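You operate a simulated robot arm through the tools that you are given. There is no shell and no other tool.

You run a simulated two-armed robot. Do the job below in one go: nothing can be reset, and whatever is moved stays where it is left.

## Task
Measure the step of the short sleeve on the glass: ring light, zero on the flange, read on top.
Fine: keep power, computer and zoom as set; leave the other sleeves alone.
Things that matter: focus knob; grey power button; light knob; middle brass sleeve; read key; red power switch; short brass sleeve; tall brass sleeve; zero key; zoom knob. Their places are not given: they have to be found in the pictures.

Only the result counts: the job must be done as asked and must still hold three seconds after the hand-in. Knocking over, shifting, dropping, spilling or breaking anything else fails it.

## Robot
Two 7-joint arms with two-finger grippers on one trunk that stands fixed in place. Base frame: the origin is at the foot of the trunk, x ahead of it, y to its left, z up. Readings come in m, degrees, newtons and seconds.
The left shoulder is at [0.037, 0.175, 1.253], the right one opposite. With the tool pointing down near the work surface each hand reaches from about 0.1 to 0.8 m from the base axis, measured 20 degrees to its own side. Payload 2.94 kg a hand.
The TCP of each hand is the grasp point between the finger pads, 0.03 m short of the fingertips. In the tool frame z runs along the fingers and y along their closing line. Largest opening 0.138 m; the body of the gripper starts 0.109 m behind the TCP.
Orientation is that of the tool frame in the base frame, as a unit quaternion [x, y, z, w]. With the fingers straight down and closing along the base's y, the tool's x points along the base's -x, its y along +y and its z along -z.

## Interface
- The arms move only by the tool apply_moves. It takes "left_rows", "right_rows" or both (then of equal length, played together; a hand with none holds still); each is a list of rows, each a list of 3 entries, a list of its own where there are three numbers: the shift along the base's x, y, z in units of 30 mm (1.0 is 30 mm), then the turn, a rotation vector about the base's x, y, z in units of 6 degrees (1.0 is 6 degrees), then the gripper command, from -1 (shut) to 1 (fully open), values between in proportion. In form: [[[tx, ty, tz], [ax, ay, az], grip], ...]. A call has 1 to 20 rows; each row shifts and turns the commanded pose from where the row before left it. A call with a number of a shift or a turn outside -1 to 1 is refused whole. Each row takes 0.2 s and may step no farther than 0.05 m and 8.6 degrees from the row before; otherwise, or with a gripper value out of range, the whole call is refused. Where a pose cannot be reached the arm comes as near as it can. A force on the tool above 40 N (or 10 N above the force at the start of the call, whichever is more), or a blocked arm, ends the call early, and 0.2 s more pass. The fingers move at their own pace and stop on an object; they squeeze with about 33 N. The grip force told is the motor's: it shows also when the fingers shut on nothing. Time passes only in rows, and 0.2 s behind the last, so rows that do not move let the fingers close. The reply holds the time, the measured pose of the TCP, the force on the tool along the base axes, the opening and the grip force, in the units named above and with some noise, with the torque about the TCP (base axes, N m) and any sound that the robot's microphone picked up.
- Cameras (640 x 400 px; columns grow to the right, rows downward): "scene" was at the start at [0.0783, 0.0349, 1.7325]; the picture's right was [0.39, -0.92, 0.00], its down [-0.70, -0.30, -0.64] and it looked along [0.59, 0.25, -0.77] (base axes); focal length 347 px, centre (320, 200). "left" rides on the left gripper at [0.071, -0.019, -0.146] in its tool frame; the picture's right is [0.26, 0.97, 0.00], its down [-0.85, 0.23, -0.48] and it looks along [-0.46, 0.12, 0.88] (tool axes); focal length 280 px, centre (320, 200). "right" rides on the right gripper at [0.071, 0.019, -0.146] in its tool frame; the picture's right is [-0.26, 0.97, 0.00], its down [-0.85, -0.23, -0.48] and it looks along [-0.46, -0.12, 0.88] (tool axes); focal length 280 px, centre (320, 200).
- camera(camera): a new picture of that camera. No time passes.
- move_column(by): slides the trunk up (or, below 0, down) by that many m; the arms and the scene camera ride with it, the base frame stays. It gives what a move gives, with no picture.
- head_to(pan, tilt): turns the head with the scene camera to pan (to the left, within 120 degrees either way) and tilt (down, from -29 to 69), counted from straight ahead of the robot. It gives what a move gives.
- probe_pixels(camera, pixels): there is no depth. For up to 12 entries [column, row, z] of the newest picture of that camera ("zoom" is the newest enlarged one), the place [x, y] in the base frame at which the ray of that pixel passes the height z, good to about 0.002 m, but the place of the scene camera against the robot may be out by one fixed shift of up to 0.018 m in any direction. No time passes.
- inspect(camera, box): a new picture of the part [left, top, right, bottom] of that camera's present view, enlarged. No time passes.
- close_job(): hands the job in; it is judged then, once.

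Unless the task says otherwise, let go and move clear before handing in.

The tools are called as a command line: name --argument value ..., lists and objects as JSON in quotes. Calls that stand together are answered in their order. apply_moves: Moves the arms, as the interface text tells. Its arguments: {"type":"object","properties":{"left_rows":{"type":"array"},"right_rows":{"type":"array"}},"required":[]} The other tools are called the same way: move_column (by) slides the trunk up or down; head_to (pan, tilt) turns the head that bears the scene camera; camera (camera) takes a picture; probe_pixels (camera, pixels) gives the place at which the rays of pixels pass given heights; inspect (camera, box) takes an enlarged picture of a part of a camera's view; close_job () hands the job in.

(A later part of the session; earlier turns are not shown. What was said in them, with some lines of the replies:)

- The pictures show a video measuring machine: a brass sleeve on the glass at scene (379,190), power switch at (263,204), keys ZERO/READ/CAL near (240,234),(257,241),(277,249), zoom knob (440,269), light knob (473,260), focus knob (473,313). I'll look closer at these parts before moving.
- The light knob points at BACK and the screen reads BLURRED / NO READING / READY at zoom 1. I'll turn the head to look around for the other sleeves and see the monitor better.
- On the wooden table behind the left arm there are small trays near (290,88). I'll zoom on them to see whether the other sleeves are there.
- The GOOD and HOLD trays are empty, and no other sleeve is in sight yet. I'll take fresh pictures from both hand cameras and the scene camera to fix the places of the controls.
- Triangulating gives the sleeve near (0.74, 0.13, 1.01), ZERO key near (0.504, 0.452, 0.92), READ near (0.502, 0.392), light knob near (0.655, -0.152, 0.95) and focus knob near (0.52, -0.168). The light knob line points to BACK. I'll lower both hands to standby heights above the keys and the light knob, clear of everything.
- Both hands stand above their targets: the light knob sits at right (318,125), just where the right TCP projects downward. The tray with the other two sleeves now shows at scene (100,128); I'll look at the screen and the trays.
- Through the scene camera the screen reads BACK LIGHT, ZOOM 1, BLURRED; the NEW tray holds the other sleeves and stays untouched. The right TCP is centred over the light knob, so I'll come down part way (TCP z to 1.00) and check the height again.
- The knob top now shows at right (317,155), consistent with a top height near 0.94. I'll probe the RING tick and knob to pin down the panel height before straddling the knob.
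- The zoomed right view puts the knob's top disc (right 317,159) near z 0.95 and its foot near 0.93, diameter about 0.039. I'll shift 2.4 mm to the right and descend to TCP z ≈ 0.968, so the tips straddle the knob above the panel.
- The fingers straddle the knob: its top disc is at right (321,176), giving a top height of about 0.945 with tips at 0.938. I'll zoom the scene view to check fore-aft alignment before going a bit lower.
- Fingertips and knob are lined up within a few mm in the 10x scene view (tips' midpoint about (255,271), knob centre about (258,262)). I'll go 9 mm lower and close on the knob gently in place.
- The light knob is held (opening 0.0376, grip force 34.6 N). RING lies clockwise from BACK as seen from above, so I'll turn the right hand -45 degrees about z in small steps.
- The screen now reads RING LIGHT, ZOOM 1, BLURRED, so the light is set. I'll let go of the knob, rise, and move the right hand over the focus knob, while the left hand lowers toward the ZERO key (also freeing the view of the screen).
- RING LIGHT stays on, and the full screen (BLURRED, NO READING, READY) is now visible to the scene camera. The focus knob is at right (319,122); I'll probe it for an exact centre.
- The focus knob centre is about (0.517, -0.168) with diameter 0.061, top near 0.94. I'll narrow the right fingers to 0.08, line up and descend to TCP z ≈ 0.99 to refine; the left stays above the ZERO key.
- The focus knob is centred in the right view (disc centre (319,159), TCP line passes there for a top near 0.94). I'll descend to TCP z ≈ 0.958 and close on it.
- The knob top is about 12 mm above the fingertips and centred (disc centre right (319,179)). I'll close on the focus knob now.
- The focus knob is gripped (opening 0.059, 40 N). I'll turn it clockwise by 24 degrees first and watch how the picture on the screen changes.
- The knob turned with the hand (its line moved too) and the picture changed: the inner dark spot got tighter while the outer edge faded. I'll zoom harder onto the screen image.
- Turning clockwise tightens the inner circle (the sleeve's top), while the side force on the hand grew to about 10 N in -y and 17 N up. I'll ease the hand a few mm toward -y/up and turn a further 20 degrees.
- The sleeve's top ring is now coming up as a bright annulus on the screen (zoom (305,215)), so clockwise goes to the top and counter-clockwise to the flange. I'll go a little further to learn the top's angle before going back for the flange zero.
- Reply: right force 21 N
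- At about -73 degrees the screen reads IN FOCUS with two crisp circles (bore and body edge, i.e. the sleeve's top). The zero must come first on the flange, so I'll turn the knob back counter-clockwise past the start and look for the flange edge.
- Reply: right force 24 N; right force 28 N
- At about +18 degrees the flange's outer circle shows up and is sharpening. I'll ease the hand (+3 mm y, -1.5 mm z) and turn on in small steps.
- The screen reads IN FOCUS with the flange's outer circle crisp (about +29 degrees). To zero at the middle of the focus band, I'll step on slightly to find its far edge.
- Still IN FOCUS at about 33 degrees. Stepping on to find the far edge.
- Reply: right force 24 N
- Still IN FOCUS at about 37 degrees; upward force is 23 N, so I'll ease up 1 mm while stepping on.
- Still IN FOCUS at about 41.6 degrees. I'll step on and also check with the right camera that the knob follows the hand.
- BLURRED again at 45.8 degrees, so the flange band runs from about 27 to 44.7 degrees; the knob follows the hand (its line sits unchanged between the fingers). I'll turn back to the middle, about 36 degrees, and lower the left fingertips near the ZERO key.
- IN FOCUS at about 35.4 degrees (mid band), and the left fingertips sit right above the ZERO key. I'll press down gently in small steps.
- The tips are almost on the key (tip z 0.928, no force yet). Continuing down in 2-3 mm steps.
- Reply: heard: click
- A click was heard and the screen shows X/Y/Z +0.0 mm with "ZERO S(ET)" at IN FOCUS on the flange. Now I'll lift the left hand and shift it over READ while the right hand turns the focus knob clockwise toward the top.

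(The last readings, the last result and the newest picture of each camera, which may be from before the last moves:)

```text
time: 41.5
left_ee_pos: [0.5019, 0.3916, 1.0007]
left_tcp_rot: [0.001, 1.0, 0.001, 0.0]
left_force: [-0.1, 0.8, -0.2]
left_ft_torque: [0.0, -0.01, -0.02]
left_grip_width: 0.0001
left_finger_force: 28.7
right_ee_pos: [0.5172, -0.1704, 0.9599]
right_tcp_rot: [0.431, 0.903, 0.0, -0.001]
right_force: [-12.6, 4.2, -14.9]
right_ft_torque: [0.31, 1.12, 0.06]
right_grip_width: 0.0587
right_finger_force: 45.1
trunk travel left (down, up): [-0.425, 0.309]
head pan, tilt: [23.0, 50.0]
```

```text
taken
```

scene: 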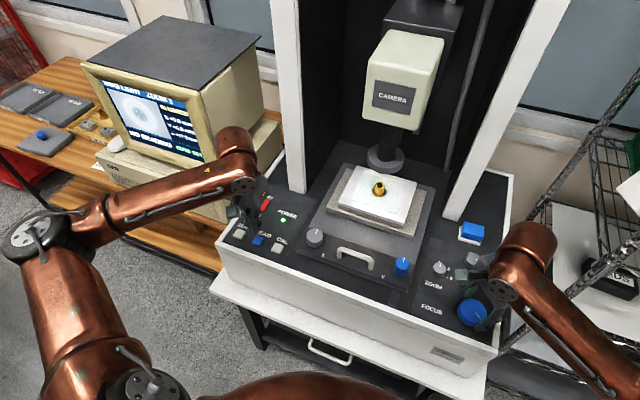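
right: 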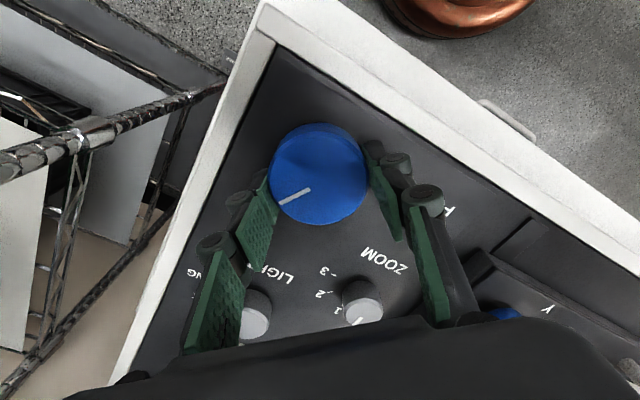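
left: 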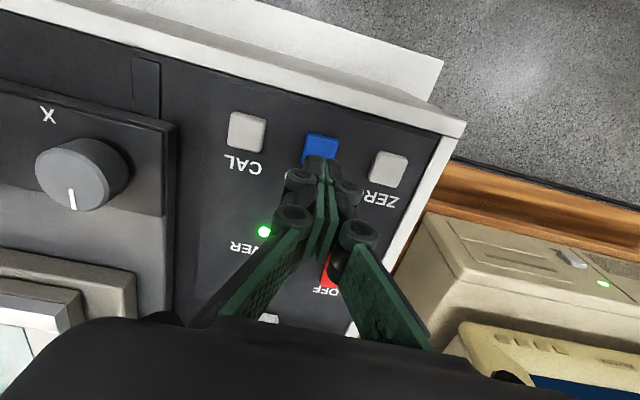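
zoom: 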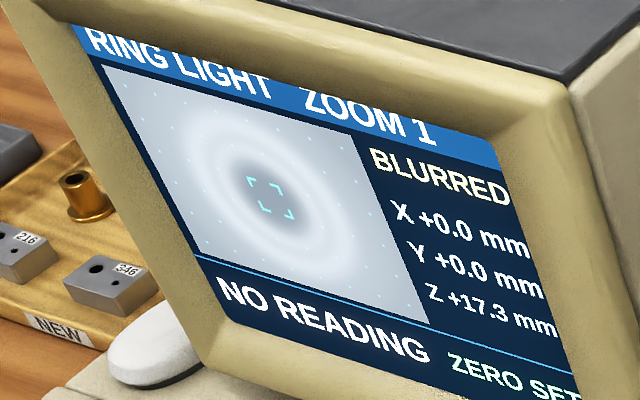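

The live readout shows Z +17.3 mm at -51 degrees (0.2 mm per degree), ZERO SET, power LED lit, and the left fingers stand over READ. I'll turn on to about -67 degrees, then step through the top's focus band.

apply_moves --right_rows '[[[-0.03, 0, 0], [0, 0, -0.65], -1], [[-0.03, 0, 0], [0, 0, -0.65], -1], [[0, 0, 0], [0, 0, -0.65], -1], [[0, 0, 0], [0, 0, -0.65], -1], [[0, 0, 0], [0, 0, 0], -1]]'

inspect --camera "scene" --box '[100, 75, 200, 155]'

apply_moves --right_rows '[[[0, 0, 0], [0, 0, -0.35], -1], [[0, 0, 0], [0, 0, 0], -1]]'

inspect --camera "scene" --box '[100, 75, 200, 155]'

apply_moves --right_rows '[[[0, 0, 0], [0, 0, -0.35], -1], [[0, 0, 0], [0, 0, 0], -1]]'

inspect --camera "scene" --box '[100, 75, 200, 155]'

```text
time: 42.7
left_ee_pos: [0.5026, 0.3924, 0.9997]
left_tcp_rot: [0.0, 1.0, 0.0, -0.001]
left_force: [0.4, 0.8, 0.2]
left_ft_torque: [0.03, -0.02, -0.02]
left_grip_width: 0.0
left_finger_force: 27.9
right_ee_pos: [0.5167, -0.1726, 0.9583]
right_tcp_rot: [0.549, 0.836, 0.0, -0.001]
right_force: [-9.0, 7.4, -18.7]
right_ft_torque: [0.35, -0.09, 0.05]
right_grip_width: 0.0584
right_finger_force: 44.8
trunk travel left (down, up): [-0.425, 0.309]
head pan, tilt: [23.0, 50.0]
```

```text
5.00 times, centred on (150, 115) of scene
```

zoom: 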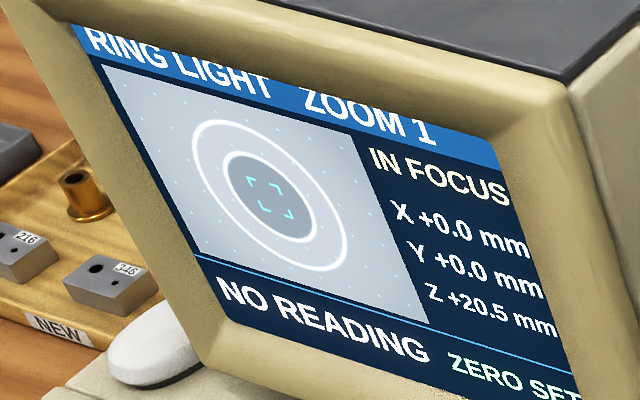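

```text
time: 43.3
left_ee_pos: [0.503, 0.3927, 0.9997]
left_tcp_rot: [0.0, 1.0, 0.0, -0.001]
left_force: [0.1, -0.3, 0.0]
left_ft_torque: [0.01, -0.01, -0.01]
left_grip_width: 0.0002
left_finger_force: 28.6
right_ee_pos: [0.5163, -0.1722, 0.9594]
right_tcp_rot: [0.564, 0.826, 0.0, -0.001]
right_force: [-6.2, 7.3, -20.4]
right_ft_torque: [0.4, 0.28, 0.03]
right_grip_width: 0.0584
right_finger_force: 45.3
trunk travel left (down, up): [-0.425, 0.309]
head pan, tilt: [23.0, 50.0]
```

```text
5.00 times, centred on (150, 115) of scene
```

zoom: 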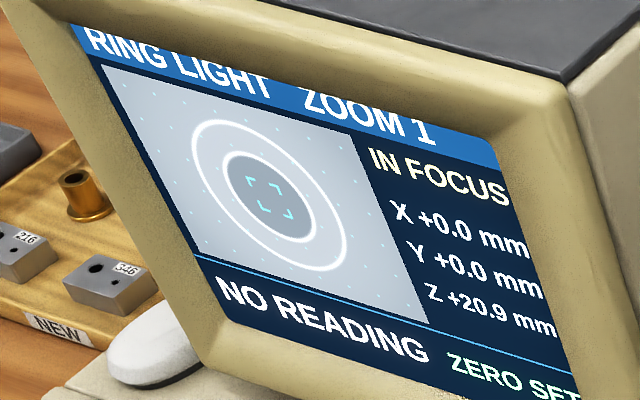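

```text
time: 43.9
left_ee_pos: [0.5023, 0.3913, 0.9991]
left_tcp_rot: [0.0, 1.0, 0.0, 0.0]
left_force: [0.8, 0.0, -1.2]
left_ft_torque: [-0.01, 0.0, -0.01]
left_grip_width: 0.0001
left_finger_force: 28.1
right_ee_pos: [0.5162, -0.1709, 0.9601]
right_tcp_rot: [0.579, 0.815, -0.001, 0.0]
right_force: [-6.0, 6.1, -17.6]
right_ft_torque: [0.31, 0.48, 0.04]
right_grip_width: 0.0585
right_finger_force: 45.1
trunk travel left (down, up): [-0.425, 0.309]
head pan, tilt: [23.0, 50.0]
```

```text
5.00 times, centred on (150, 115) of scene
```

zoom: 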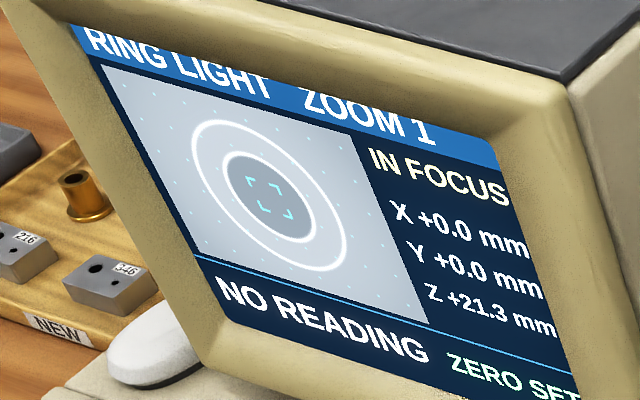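

IN FOCUS from Z +20.5 up to +21.3 mm so far. I'll keep stepping until the far edge of the band.

apply_moves --right_rows '[[[0, 0, 0], [0, 0, -0.5], -1], [[0, 0, 0], [0, 0, 0], -1]]'

inspect --camera "scene" --box '[100, 75, 200, 155]'

apply_moves --right_rows '[[[0, 0, 0], [0, 0, -0.4], -1], [[0, 0, 0], [0, 0, 0], -1]]'

inspect --camera "scene" --box '[100, 75, 200, 155]'

apply_moves --right_rows '[[[0, 0, 0], [0, 0, -0.4], -1], [[0, 0, 0], [0, 0, 0], -1]]'

inspect --camera "scene" --box '[100, 75, 200, 155]'

```text
time: 44.5
left_ee_pos: [0.5028, 0.3928, 0.998]
left_tcp_rot: [-0.001, 1.0, 0.001, -0.001]
left_force: [-0.1, 0.2, 0.3]
left_ft_torque: [-0.02, -0.02, -0.01]
left_grip_width: 0.0
left_finger_force: 28.1
right_ee_pos: [0.5165, -0.172, 0.9588]
right_tcp_rot: [0.601, 0.8, -0.001, -0.001]
right_force: [-6.0, 7.4, -15.7]
right_ft_torque: [-0.04, 0.24, 0.02]
right_grip_width: 0.0588
right_finger_force: 45.2
trunk travel left (down, up): [-0.425, 0.309]
head pan, tilt: [23.0, 50.0]
```

```text
5.00 times, centred on (150, 115) of scene
```

zoom: 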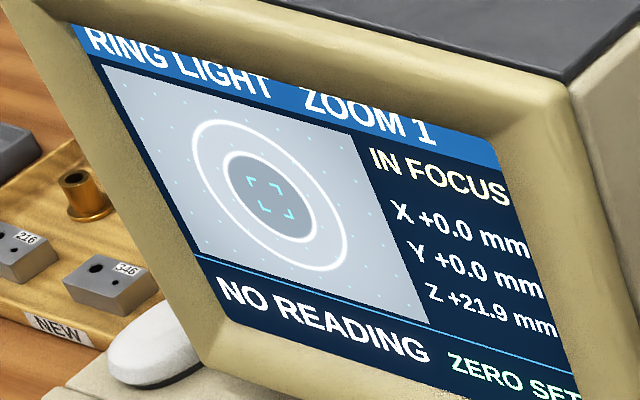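

```text
time: 45.1
left_ee_pos: [0.5025, 0.3922, 0.9991]
left_tcp_rot: [0.001, 1.0, 0.0, 0.0]
left_force: [0.3, 0.5, -0.2]
left_ft_torque: [-0.01, -0.01, 0.01]
left_grip_width: 0.0
left_finger_force: 28.4
right_ee_pos: [0.516, -0.1715, 0.9604]
right_tcp_rot: [0.617, 0.787, 0.0, 0.0]
right_force: [-9.8, 7.8, -19.7]
right_ft_torque: [-0.01, -0.15, 0.04]
right_grip_width: 0.0584
right_finger_force: 45.0
trunk travel left (down, up): [-0.425, 0.309]
head pan, tilt: [23.0, 50.0]
```

```text
5.00 times, centred on (150, 115) of scene
```

zoom: 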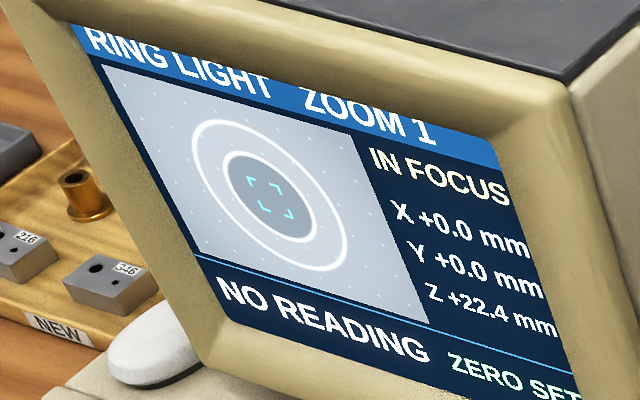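

```text
time: 45.7
left_ee_pos: [0.5026, 0.3918, 0.999]
left_tcp_rot: [0.0, 1.0, 0.0, 0.0]
left_force: [-0.2, -1.3, 0.1]
left_ft_torque: [0.0, 0.01, 0.0]
left_grip_width: 0.0001
left_finger_force: 28.4
right_ee_pos: [0.5153, -0.1715, 0.9605]
right_tcp_rot: [0.634, 0.774, -0.001, 0.0]
right_force: [-10.0, 6.7, -17.1]
right_ft_torque: [0.42, 0.74, 0.05]
right_grip_width: 0.0582
right_finger_force: 45.0
trunk travel left (down, up): [-0.425, 0.309]
head pan, tilt: [23.0, 50.0]
```

```text
5.00 times, centred on (150, 115) of scene
```

zoom: 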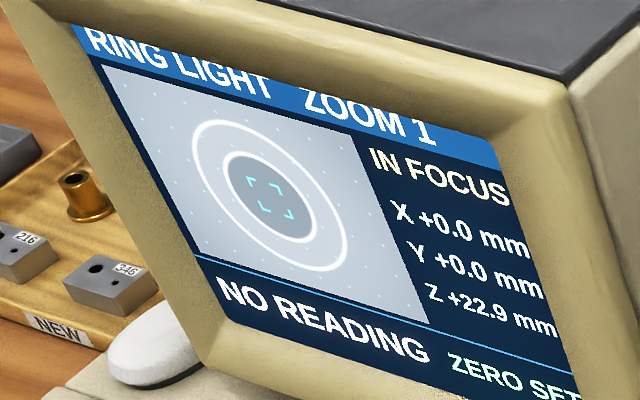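

Still IN FOCUS at Z +22.9 mm. Stepping on toward the far edge.

apply_moves --right_rows '[[[0, 0, 0], [0, 0, -0.3], -1], [[0, 0, 0], [0, 0, 0], -1]]'

inspect --camera "scene" --box '[100, 75, 200, 155]'

apply_moves --right_rows '[[[0, 0, 0], [0, 0, -0.3], -1], [[0, 0, 0], [0, 0, 0], -1]]'

inspect --camera "scene" --box '[100, 75, 200, 155]'

apply_moves --right_rows '[[[0, 0, 0], [0, 0, -0.3], -1], [[0, 0, 0], [0, 0, 0], -1]]'

inspect --camera "scene" --box '[100, 75, 200, 155]'

```text
time: 46.3
left_ee_pos: [0.5024, 0.392, 0.9994]
left_tcp_rot: [0.0, 1.0, 0.0, 0.0]
left_force: [-0.1, -0.6, -0.2]
left_ft_torque: [0.0, 0.01, 0.02]
left_grip_width: 0.0
left_finger_force: 28.6
right_ee_pos: [0.5159, -0.1724, 0.9592]
right_tcp_rot: [0.646, 0.764, -0.001, 0.0]
right_force: [-11.8, 5.9, -19.9]
right_ft_torque: [0.17, 0.06, 0.05]
right_grip_width: 0.0585
right_finger_force: 44.9
trunk travel left (down, up): [-0.425, 0.309]
head pan, tilt: [23.0, 50.0]
```

```text
5.00 times, centred on (150, 115) of scene
```

zoom: 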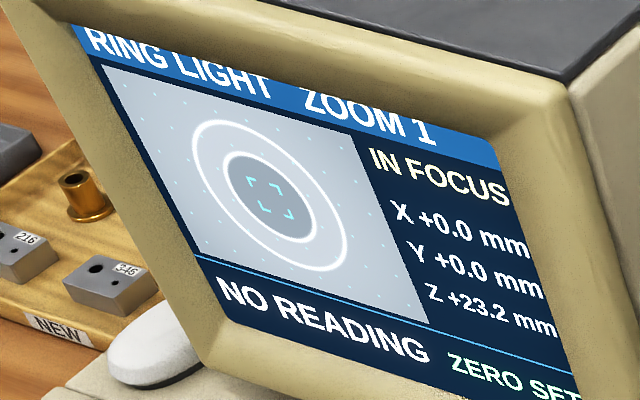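

```text
time: 46.9
left_ee_pos: [0.5017, 0.3916, 1.0009]
left_tcp_rot: [0.0, 1.0, 0.001, 0.0]
left_force: [0.2, 0.5, 0.7]
left_ft_torque: [0.02, 0.01, -0.02]
left_grip_width: 0.0
left_finger_force: 28.6
right_ee_pos: [0.5146, -0.172, 0.959]
right_tcp_rot: [0.657, 0.754, -0.001, 0.0]
right_force: [-13.0, 4.9, -18.5]
right_ft_torque: [0.02, 0.38, 0.07]
right_grip_width: 0.0586
right_finger_force: 45.4
trunk travel left (down, up): [-0.425, 0.309]
head pan, tilt: [23.0, 50.0]
```

```text
5.00 times, centred on (150, 115) of scene
```

zoom: 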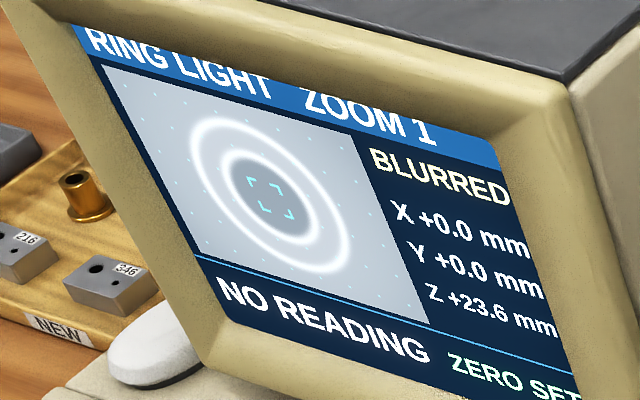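

```text
time: 47.5
left_ee_pos: [0.502, 0.392, 0.9995]
left_tcp_rot: [-0.001, 1.0, 0.0, 0.0]
left_force: [0.3, 0.6, 0.0]
left_ft_torque: [0.04, -0.01, -0.04]
left_grip_width: 0.0
left_finger_force: 28.6
right_ee_pos: [0.5165, -0.1716, 0.9594]
right_tcp_rot: [0.669, 0.743, 0.0, 0.0]
right_force: [-12.2, 3.9, -16.7]
right_ft_torque: [-0.1, 0.69, 0.11]
right_grip_width: 0.0585
right_finger_force: 44.7
trunk travel left (down, up): [-0.425, 0.309]
head pan, tilt: [23.0, 50.0]
```

```text
5.00 times, centred on (150, 115) of scene
```

zoom: 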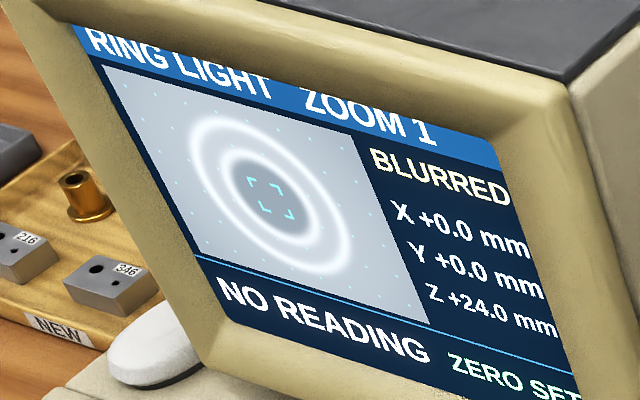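

The far edge lies between +23.2 and +23.6 mm. I'll turn back counter-clockwise to find the near edge just below +20.5 mm, then set the middle.

apply_moves --right_rows '[[[0, 0, 0], [0, 0, 0.7], -1], [[0, 0, 0], [0, 0, 0.7], -1], [[0, 0, 0], [0, 0, 0.7], -1], [[0, 0, 0], [0, 0, 0.7], -1], [[0, 0, 0], [0, 0, 0.1], -1], [[0, 0, 0], [0, 0, 0], -1]]'

inspect --camera "scene" --box '[100, 75, 200, 155]'

apply_moves --right_rows '[[[0, 0, 0], [0, 0, 0.3], -1], [[0, 0, 0], [0, 0, 0], -1]]'

inspect --camera "scene" --box '[100, 75, 200, 155]'

apply_moves --right_rows '[[[0, 0, 0], [0, 0, 0.3], -1], [[0, 0, 0], [0, 0, 0], -1]]'

inspect --camera "scene" --box '[100, 75, 200, 155]'

```text
time: 48.9
left_ee_pos: [0.5024, 0.3911, 1.0001]
left_tcp_rot: [0.001, 1.0, 0.001, 0.001]
left_force: [1.1, 0.0, -0.9]
left_ft_torque: [-0.04, -0.03, 0.01]
left_grip_width: 0.0
left_finger_force: 28.3
right_ee_pos: [0.5166, -0.1718, 0.9583]
right_tcp_rot: [0.549, 0.836, 0.0, 0.0]
right_force: [-3.2, 0.5, -11.2]
right_ft_torque: [0.27, 0.57, -0.01]
right_grip_width: 0.0584
right_finger_force: 44.8
trunk travel left (down, up): [-0.425, 0.309]
head pan, tilt: [23.0, 50.0]
```

```text
5.00 times, centred on (150, 115) of scene
```

zoom: 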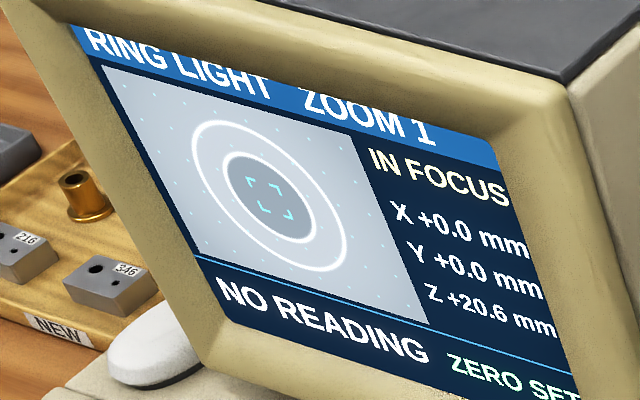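

```text
time: 49.5
left_ee_pos: [0.5021, 0.3926, 0.999]
left_tcp_rot: [0.0, 1.0, -0.001, 0.0]
left_force: [-0.2, 0.2, -0.2]
left_ft_torque: [-0.04, -0.03, 0.01]
left_grip_width: 0.0
left_finger_force: 28.1
right_ee_pos: [0.516, -0.1715, 0.9587]
right_tcp_rot: [0.536, 0.844, 0.0, 0.0]
right_force: [-2.7, 1.4, -10.9]
right_ft_torque: [-0.16, -0.52, -0.01]
right_grip_width: 0.0585
right_finger_force: 45.5
trunk travel left (down, up): [-0.425, 0.309]
head pan, tilt: [23.0, 50.0]
```

```text
5.00 times, centred on (150, 115) of scene
```

zoom: 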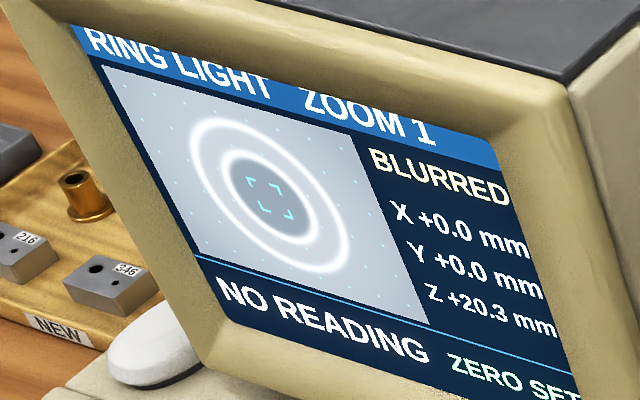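

```text
time: 50.1
left_ee_pos: [0.5019, 0.3927, 0.9996]
left_tcp_rot: [0.0, 1.0, 0.0, 0.0]
left_force: [1.1, 0.0, -0.3]
left_ft_torque: [0.01, 0.01, -0.01]
left_grip_width: 0.0
left_finger_force: 28.4
right_ee_pos: [0.5174, -0.1709, 0.96]
right_tcp_rot: [0.523, 0.852, 0.0, 0.0]
right_force: [-0.9, 1.4, -7.7]
right_ft_torque: [-0.04, -0.17, -0.04]
right_grip_width: 0.0583
right_finger_force: 44.9
trunk travel left (down, up): [-0.425, 0.309]
head pan, tilt: [23.0, 50.0]
```

```text
5.00 times, centred on (150, 115) of scene
```

zoom: 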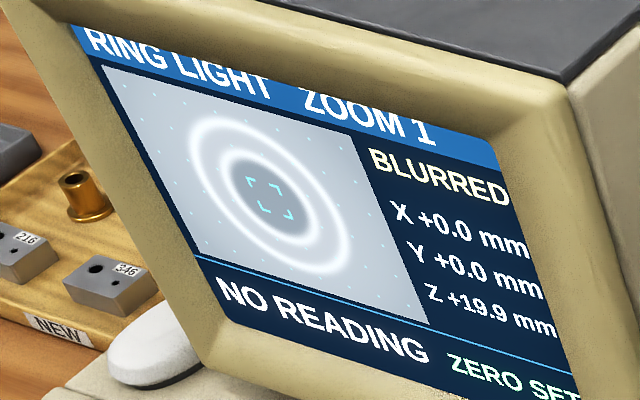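

The top's band runs from about +20.4 to +23.4 mm, so its middle is near +21.9 to +22.0. I'll turn clockwise to about +22.0 and lower the left fingertips close above READ.

apply_moves --right_rows '[[[0, 0, 0], [0, 0, -0.6], -1], [[0, 0, 0], [0, 0, -0.6], -1], [[0, 0, 0], [0, 0, -0.55], -1], [[0, 0, 0], [0, 0, 0], -1]]' --left_rows '[[[0, 0, -0.4], [0, 0, 0], -1], [[0, 0, -0.4], [0, 0, 0], -1], [[0, 0, -0.3], [0, 0, 0], -1], [[0, 0, 0], [0, 0, 0], -1]]'

inspect --camera "scene" --box '[100, 75, 200, 155]'

inspect --camera "left" --box '[220, 90, 400, 220]'

inspect --camera "scene" --box '[210, 190, 290, 255]'

```text
time: 51.1
left_ee_pos: [0.5006, 0.392, 0.9662]
left_tcp_rot: [-0.001, 1.0, 0.0, 0.0]
left_force: [0.7, 0.5, -0.7]
left_ft_torque: [-0.02, 0.02, 0.01]
left_grip_width: 0.0
left_finger_force: 28.4
right_ee_pos: [0.516, -0.1714, 0.9597]
right_tcp_rot: [0.599, 0.801, 0.0, 0.0]
right_force: [-1.6, -2.3, -4.0]
right_ft_torque: [0.01, 0.22, -0.03]
right_grip_width: 0.0588
right_finger_force: 44.9
trunk travel left (down, up): [-0.425, 0.309]
head pan, tilt: [23.0, 50.0]
```

```text
5.00 times, centred on (150, 115) of scene
```

zoom: 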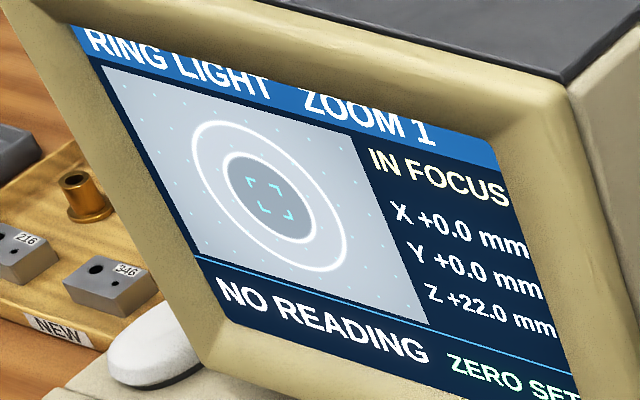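

```text
3.08 times, centred on (310, 155) of left
```

zoom: 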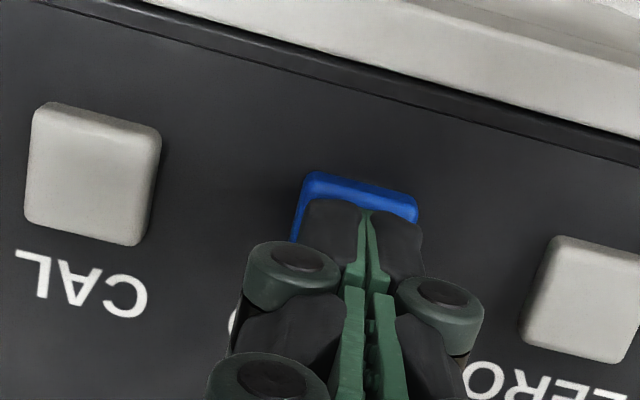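

```text
6.15 times, centred on (250, 222) of scene
```

zoom: 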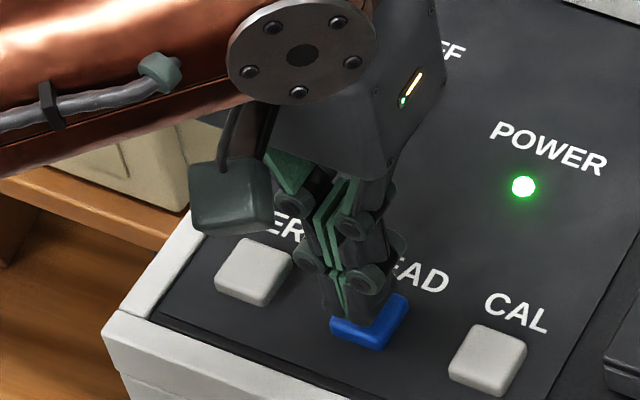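

Z +22.0 mm, IN FOCUS on the top, ZERO SET, and the left fingertips sit right on READ's centre. I'll press it gently.

apply_moves --left_rows '[[[0, 0, -0.2], [0, 0, 0], -1], [[0, 0, -0.1], [0, 0, 0], -1], [[0, 0, -0.08], [0, 0, 0], -1], [[0, 0, -0.05], [0, 0, 0], -1], [[0, 0, 0], [0, 0, 0], -1]]'

inspect --camera "scene" --box '[100, 75, 200, 155]'

```text
time: 52.3
left_ee_pos: [0.5022, 0.3919, 0.954]
left_tcp_rot: [0.001, 1.0, 0.0, 0.0]
left_force: [0.5, 0.5, 2.8]
left_ft_torque: [0.02, 0.02, 0.03]
left_grip_width: 0.0061
left_finger_force: 28.4
right_ee_pos: [0.5159, -0.1701, 0.9591]
right_tcp_rot: [0.599, 0.801, 0.0, 0.0]
right_force: [-1.7, -2.8, -2.0]
right_ft_torque: [-0.43, 0.0, 0.03]
right_grip_width: 0.0582
right_finger_force: 44.8
trunk travel left (down, up): [-0.425, 0.309]
head pan, tilt: [23.0, 50.0]
heard: click
```

```text
5.00 times, centred on (150, 115) of scene
```

zoom: 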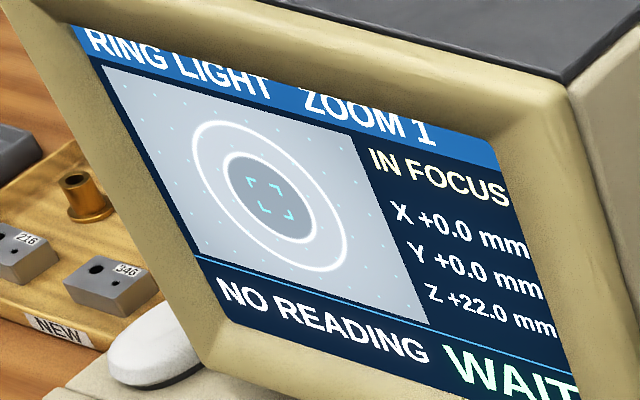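

A click was heard and the screen shows WAIT while it takes the reading. I'll lift the left hand off READ and hold the focus knob still until it finishes.

apply_moves --left_rows '[[[0, 0, 0.3], [0, 0, 0], -1], [[0, 0, 0.5], [0, 0, 0], -1], [[0, 0, 0.5], [0, 0, 0], -1], [[0, 0, 0.2], [0, 0, 0], -1], [[0, 0, 0], [0, 0, 0], -1], [[0, 0, 0], [0, 0, 0], -1], [[0, 0, 0], [0, 0, 0], -1], [[0, 0, 0], [0, 0, 0], -1], [[0, 0, 0], [0, 0, 0], -1], [[0, 0, 0], [0, 0, 0], -1], [[0, 0, 0], [0, 0, 0], -1], [[0, 0, 0], [0, 0, 0], -1]]'

inspect --camera "scene" --box '[100, 75, 200, 155]'

```text
time: 54.9
left_ee_pos: [0.502, 0.3905, 0.9984]
left_tcp_rot: [0.0, 1.0, 0.0, 0.0]
left_force: [-0.3, 0.3, -0.5]
left_ft_torque: [0.03, 0.0, -0.03]
left_grip_width: 0.0002
left_finger_force: 28.4
right_ee_pos: [0.517, -0.172, 0.96]
right_tcp_rot: [0.598, 0.802, 0.0, 0.0]
right_force: [0.5, -6.5, -0.2]
right_ft_torque: [-0.11, -0.03, 0.02]
right_grip_width: 0.0586
right_finger_force: 44.5
trunk travel left (down, up): [-0.425, 0.309]
head pan, tilt: [23.0, 50.0]
```

```text
5.00 times, centred on (150, 115) of scene
```

zoom: 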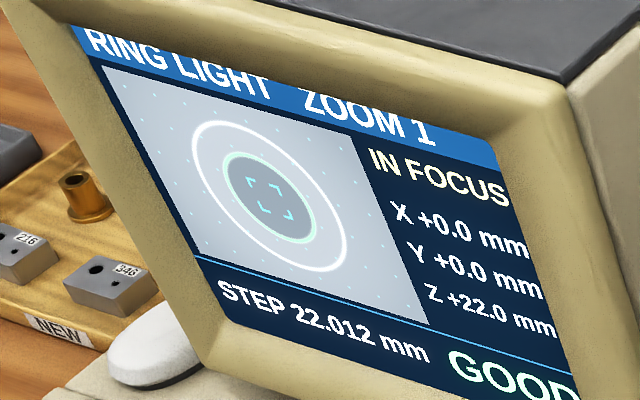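

The screen reads STEP 22.012 mm, GOOD. I'll open the right gripper, rise clear of the knob, and lift the left hand away.

apply_moves --right_rows '[[[0, 0, 0], [0, 0, 0], -0.05], [[0, 0, 0], [0, 0, 0], 0.1], [[0, 0, 0], [0, 0, 0], 0.1], [[0, 0, 0.2], [0, 0, 0], 0.1], [[0, 0, 0.6], [0, 0, 0], 0.1], [[0, 0, 1], [0, 0, 0], 0.1], [[0, 0, 1], [0, 0, 0], 0.1], [[0, 0, 1], [0, 0, 0], 0.1], [[0, 0, 1], [0, 0, 0], 0.1], [[0, 0, 0], [0, 0, 0], 0.1]]' --left_rows '[[[0, 0, 0], [0, 0, 0], -1], [[0, 0, 0.5], [0, 0, 0], -1], [[0, 0, 0.5], [0, 0, 0], -1], [[0, 0, 0.5], [0, 0, 0], -1], [[0, 0, 0.5], [0, 0, 0], -1], [[0, 0, 0.5], [0, 0, 0], -1], [[0, 0, 0], [0, 0, 0], -1], [[0, 0, 0], [0, 0, 0], -1], [[0, 0, 0], [0, 0, 0], -1], [[0, 0, 0], [0, 0, 0], -1]]'

camera --camera "scene"

inspect --camera "scene" --box '[100, 75, 200, 155]'

inspect --camera "scene" --box '[400, 210, 510, 340]'

camera --camera "right"

```text
time: 57.1
left_ee_pos: [0.5018, 0.3923, 1.0739]
left_tcp_rot: [0.0, 1.0, 0.001, 0.0]
left_force: [0.9, 0.7, 0.0]
left_ft_torque: [0.05, 0.04, 0.0]
left_grip_width: 0.0
left_finger_force: 28.3
right_ee_pos: [0.5171, -0.172, 1.1032]
right_tcp_rot: [0.599, 0.801, 0.001, 0.0]
right_force: [0.9, 0.2, -0.2]
right_ft_torque: [-0.01, 0.01, 0.02]
right_grip_width: 0.0758
right_finger_force: 0.1
trunk travel left (down, up): [-0.425, 0.309]
head pan, tilt: [23.0, 50.0]
```

```text
taken
```

scene: 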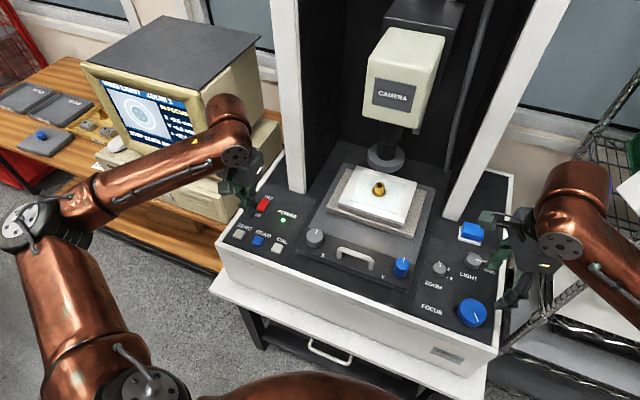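

```text
5.00 times, centred on (150, 115) of scene
```

zoom: 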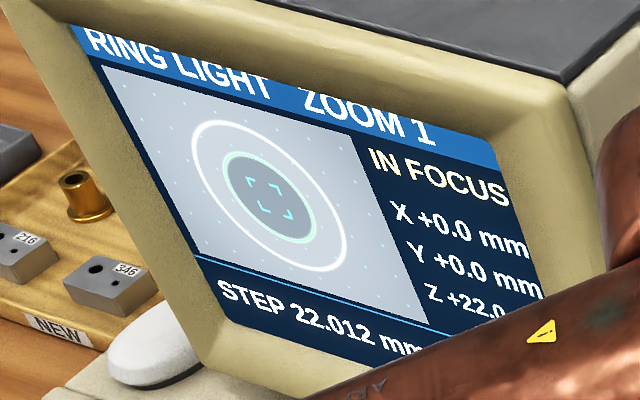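

```text
3.08 times, centred on (455, 275) of scene
```

zoom: 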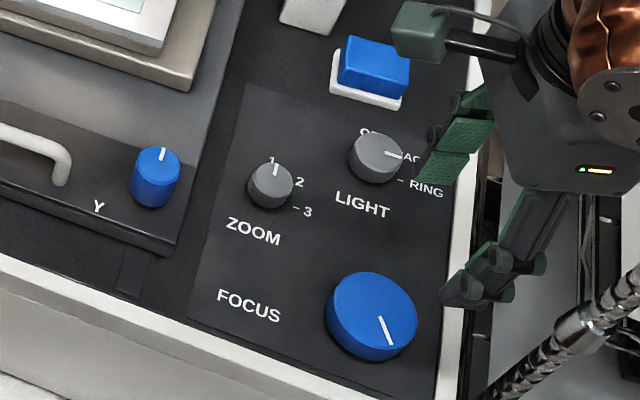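

```text
taken
```

right: 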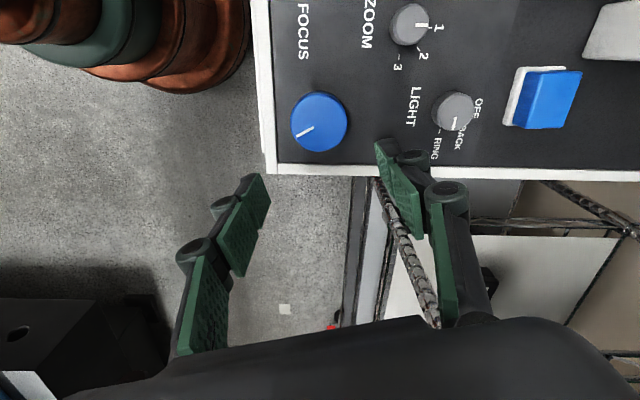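

STEP 22.012 mm stays on the screen with RING LIGHT and ZOOM 1; both hands are clear. I'll look closely at the light knob's line, since it seems to lie a bit short of the RING mark, and at the sleeve and tray.

inspect --camera "right" --box '[400, 70, 520, 170]'

inspect --camera "scene" --box '[440, 235, 510, 285]'

probe_pixels --camera "right" --pixels '[[453, 112, 0.945], [455, 127, 0.945], [437, 131, 0.922]]'

inspect --camera "scene" --box '[310, 150, 450, 238]'

```text
4.00 times, centred on (460, 120) of right
```

zoom: 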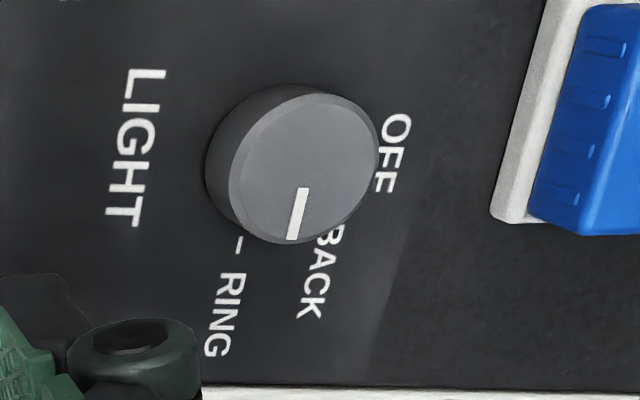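

```text
8.00 times, centred on (475, 260) of scene
```

zoom: 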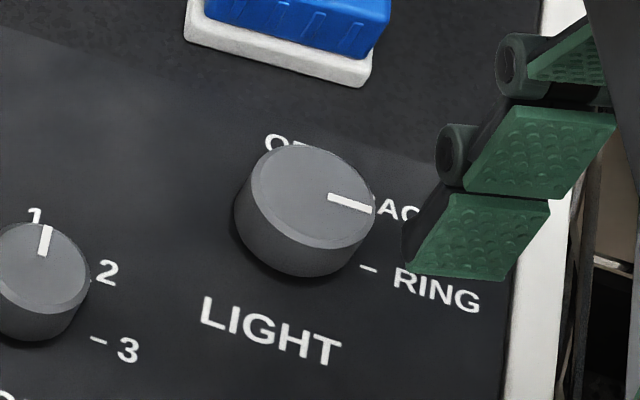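

```text
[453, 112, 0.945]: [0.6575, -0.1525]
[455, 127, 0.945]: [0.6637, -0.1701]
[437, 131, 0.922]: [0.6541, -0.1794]
```

```text
4.55 times, centred on (380, 194) of scene
```

zoom: 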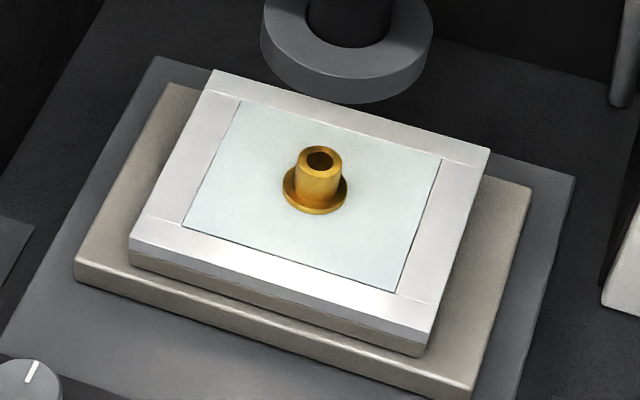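

The screen keeps RING LIGHT, ZOOM 1, IN FOCUS, STEP 22.012 mm. The light knob's line is parallel to the RING mark, zoom is still at 1, the power LED is lit, and the sleeve is unmoved on the glass with both hands clear. Handing in.

close_job

```text
The job is handed in.
```

The short sleeve's step reads **22.012 mm**, and the screen marked it GOOD. I've handed the job in, but I haven't seen a verdict on it.

- **Light:** I turned the light knob from BACK to RING, and the screen reads RING LIGHT.
- **Zero:** I focused on the flange near the middle of its sharp range and pressed ZERO. The screen confirmed ZERO SET.
- **Reading:** I focused on the top of the sleeve, where the sharp range ran from about 20.4 to 23.4 mm. I set the focus to 22.0 mm and pressed READ.

I left power, computer and zoom as set, with zoom still at 1. The sleeve stayed where it was on the glass, and I did not touch the other sleeves on the NEW tray. After I let go of the focus knob, the screen still showed IN FOCUS and the reading, and both hands were clear of the machine.
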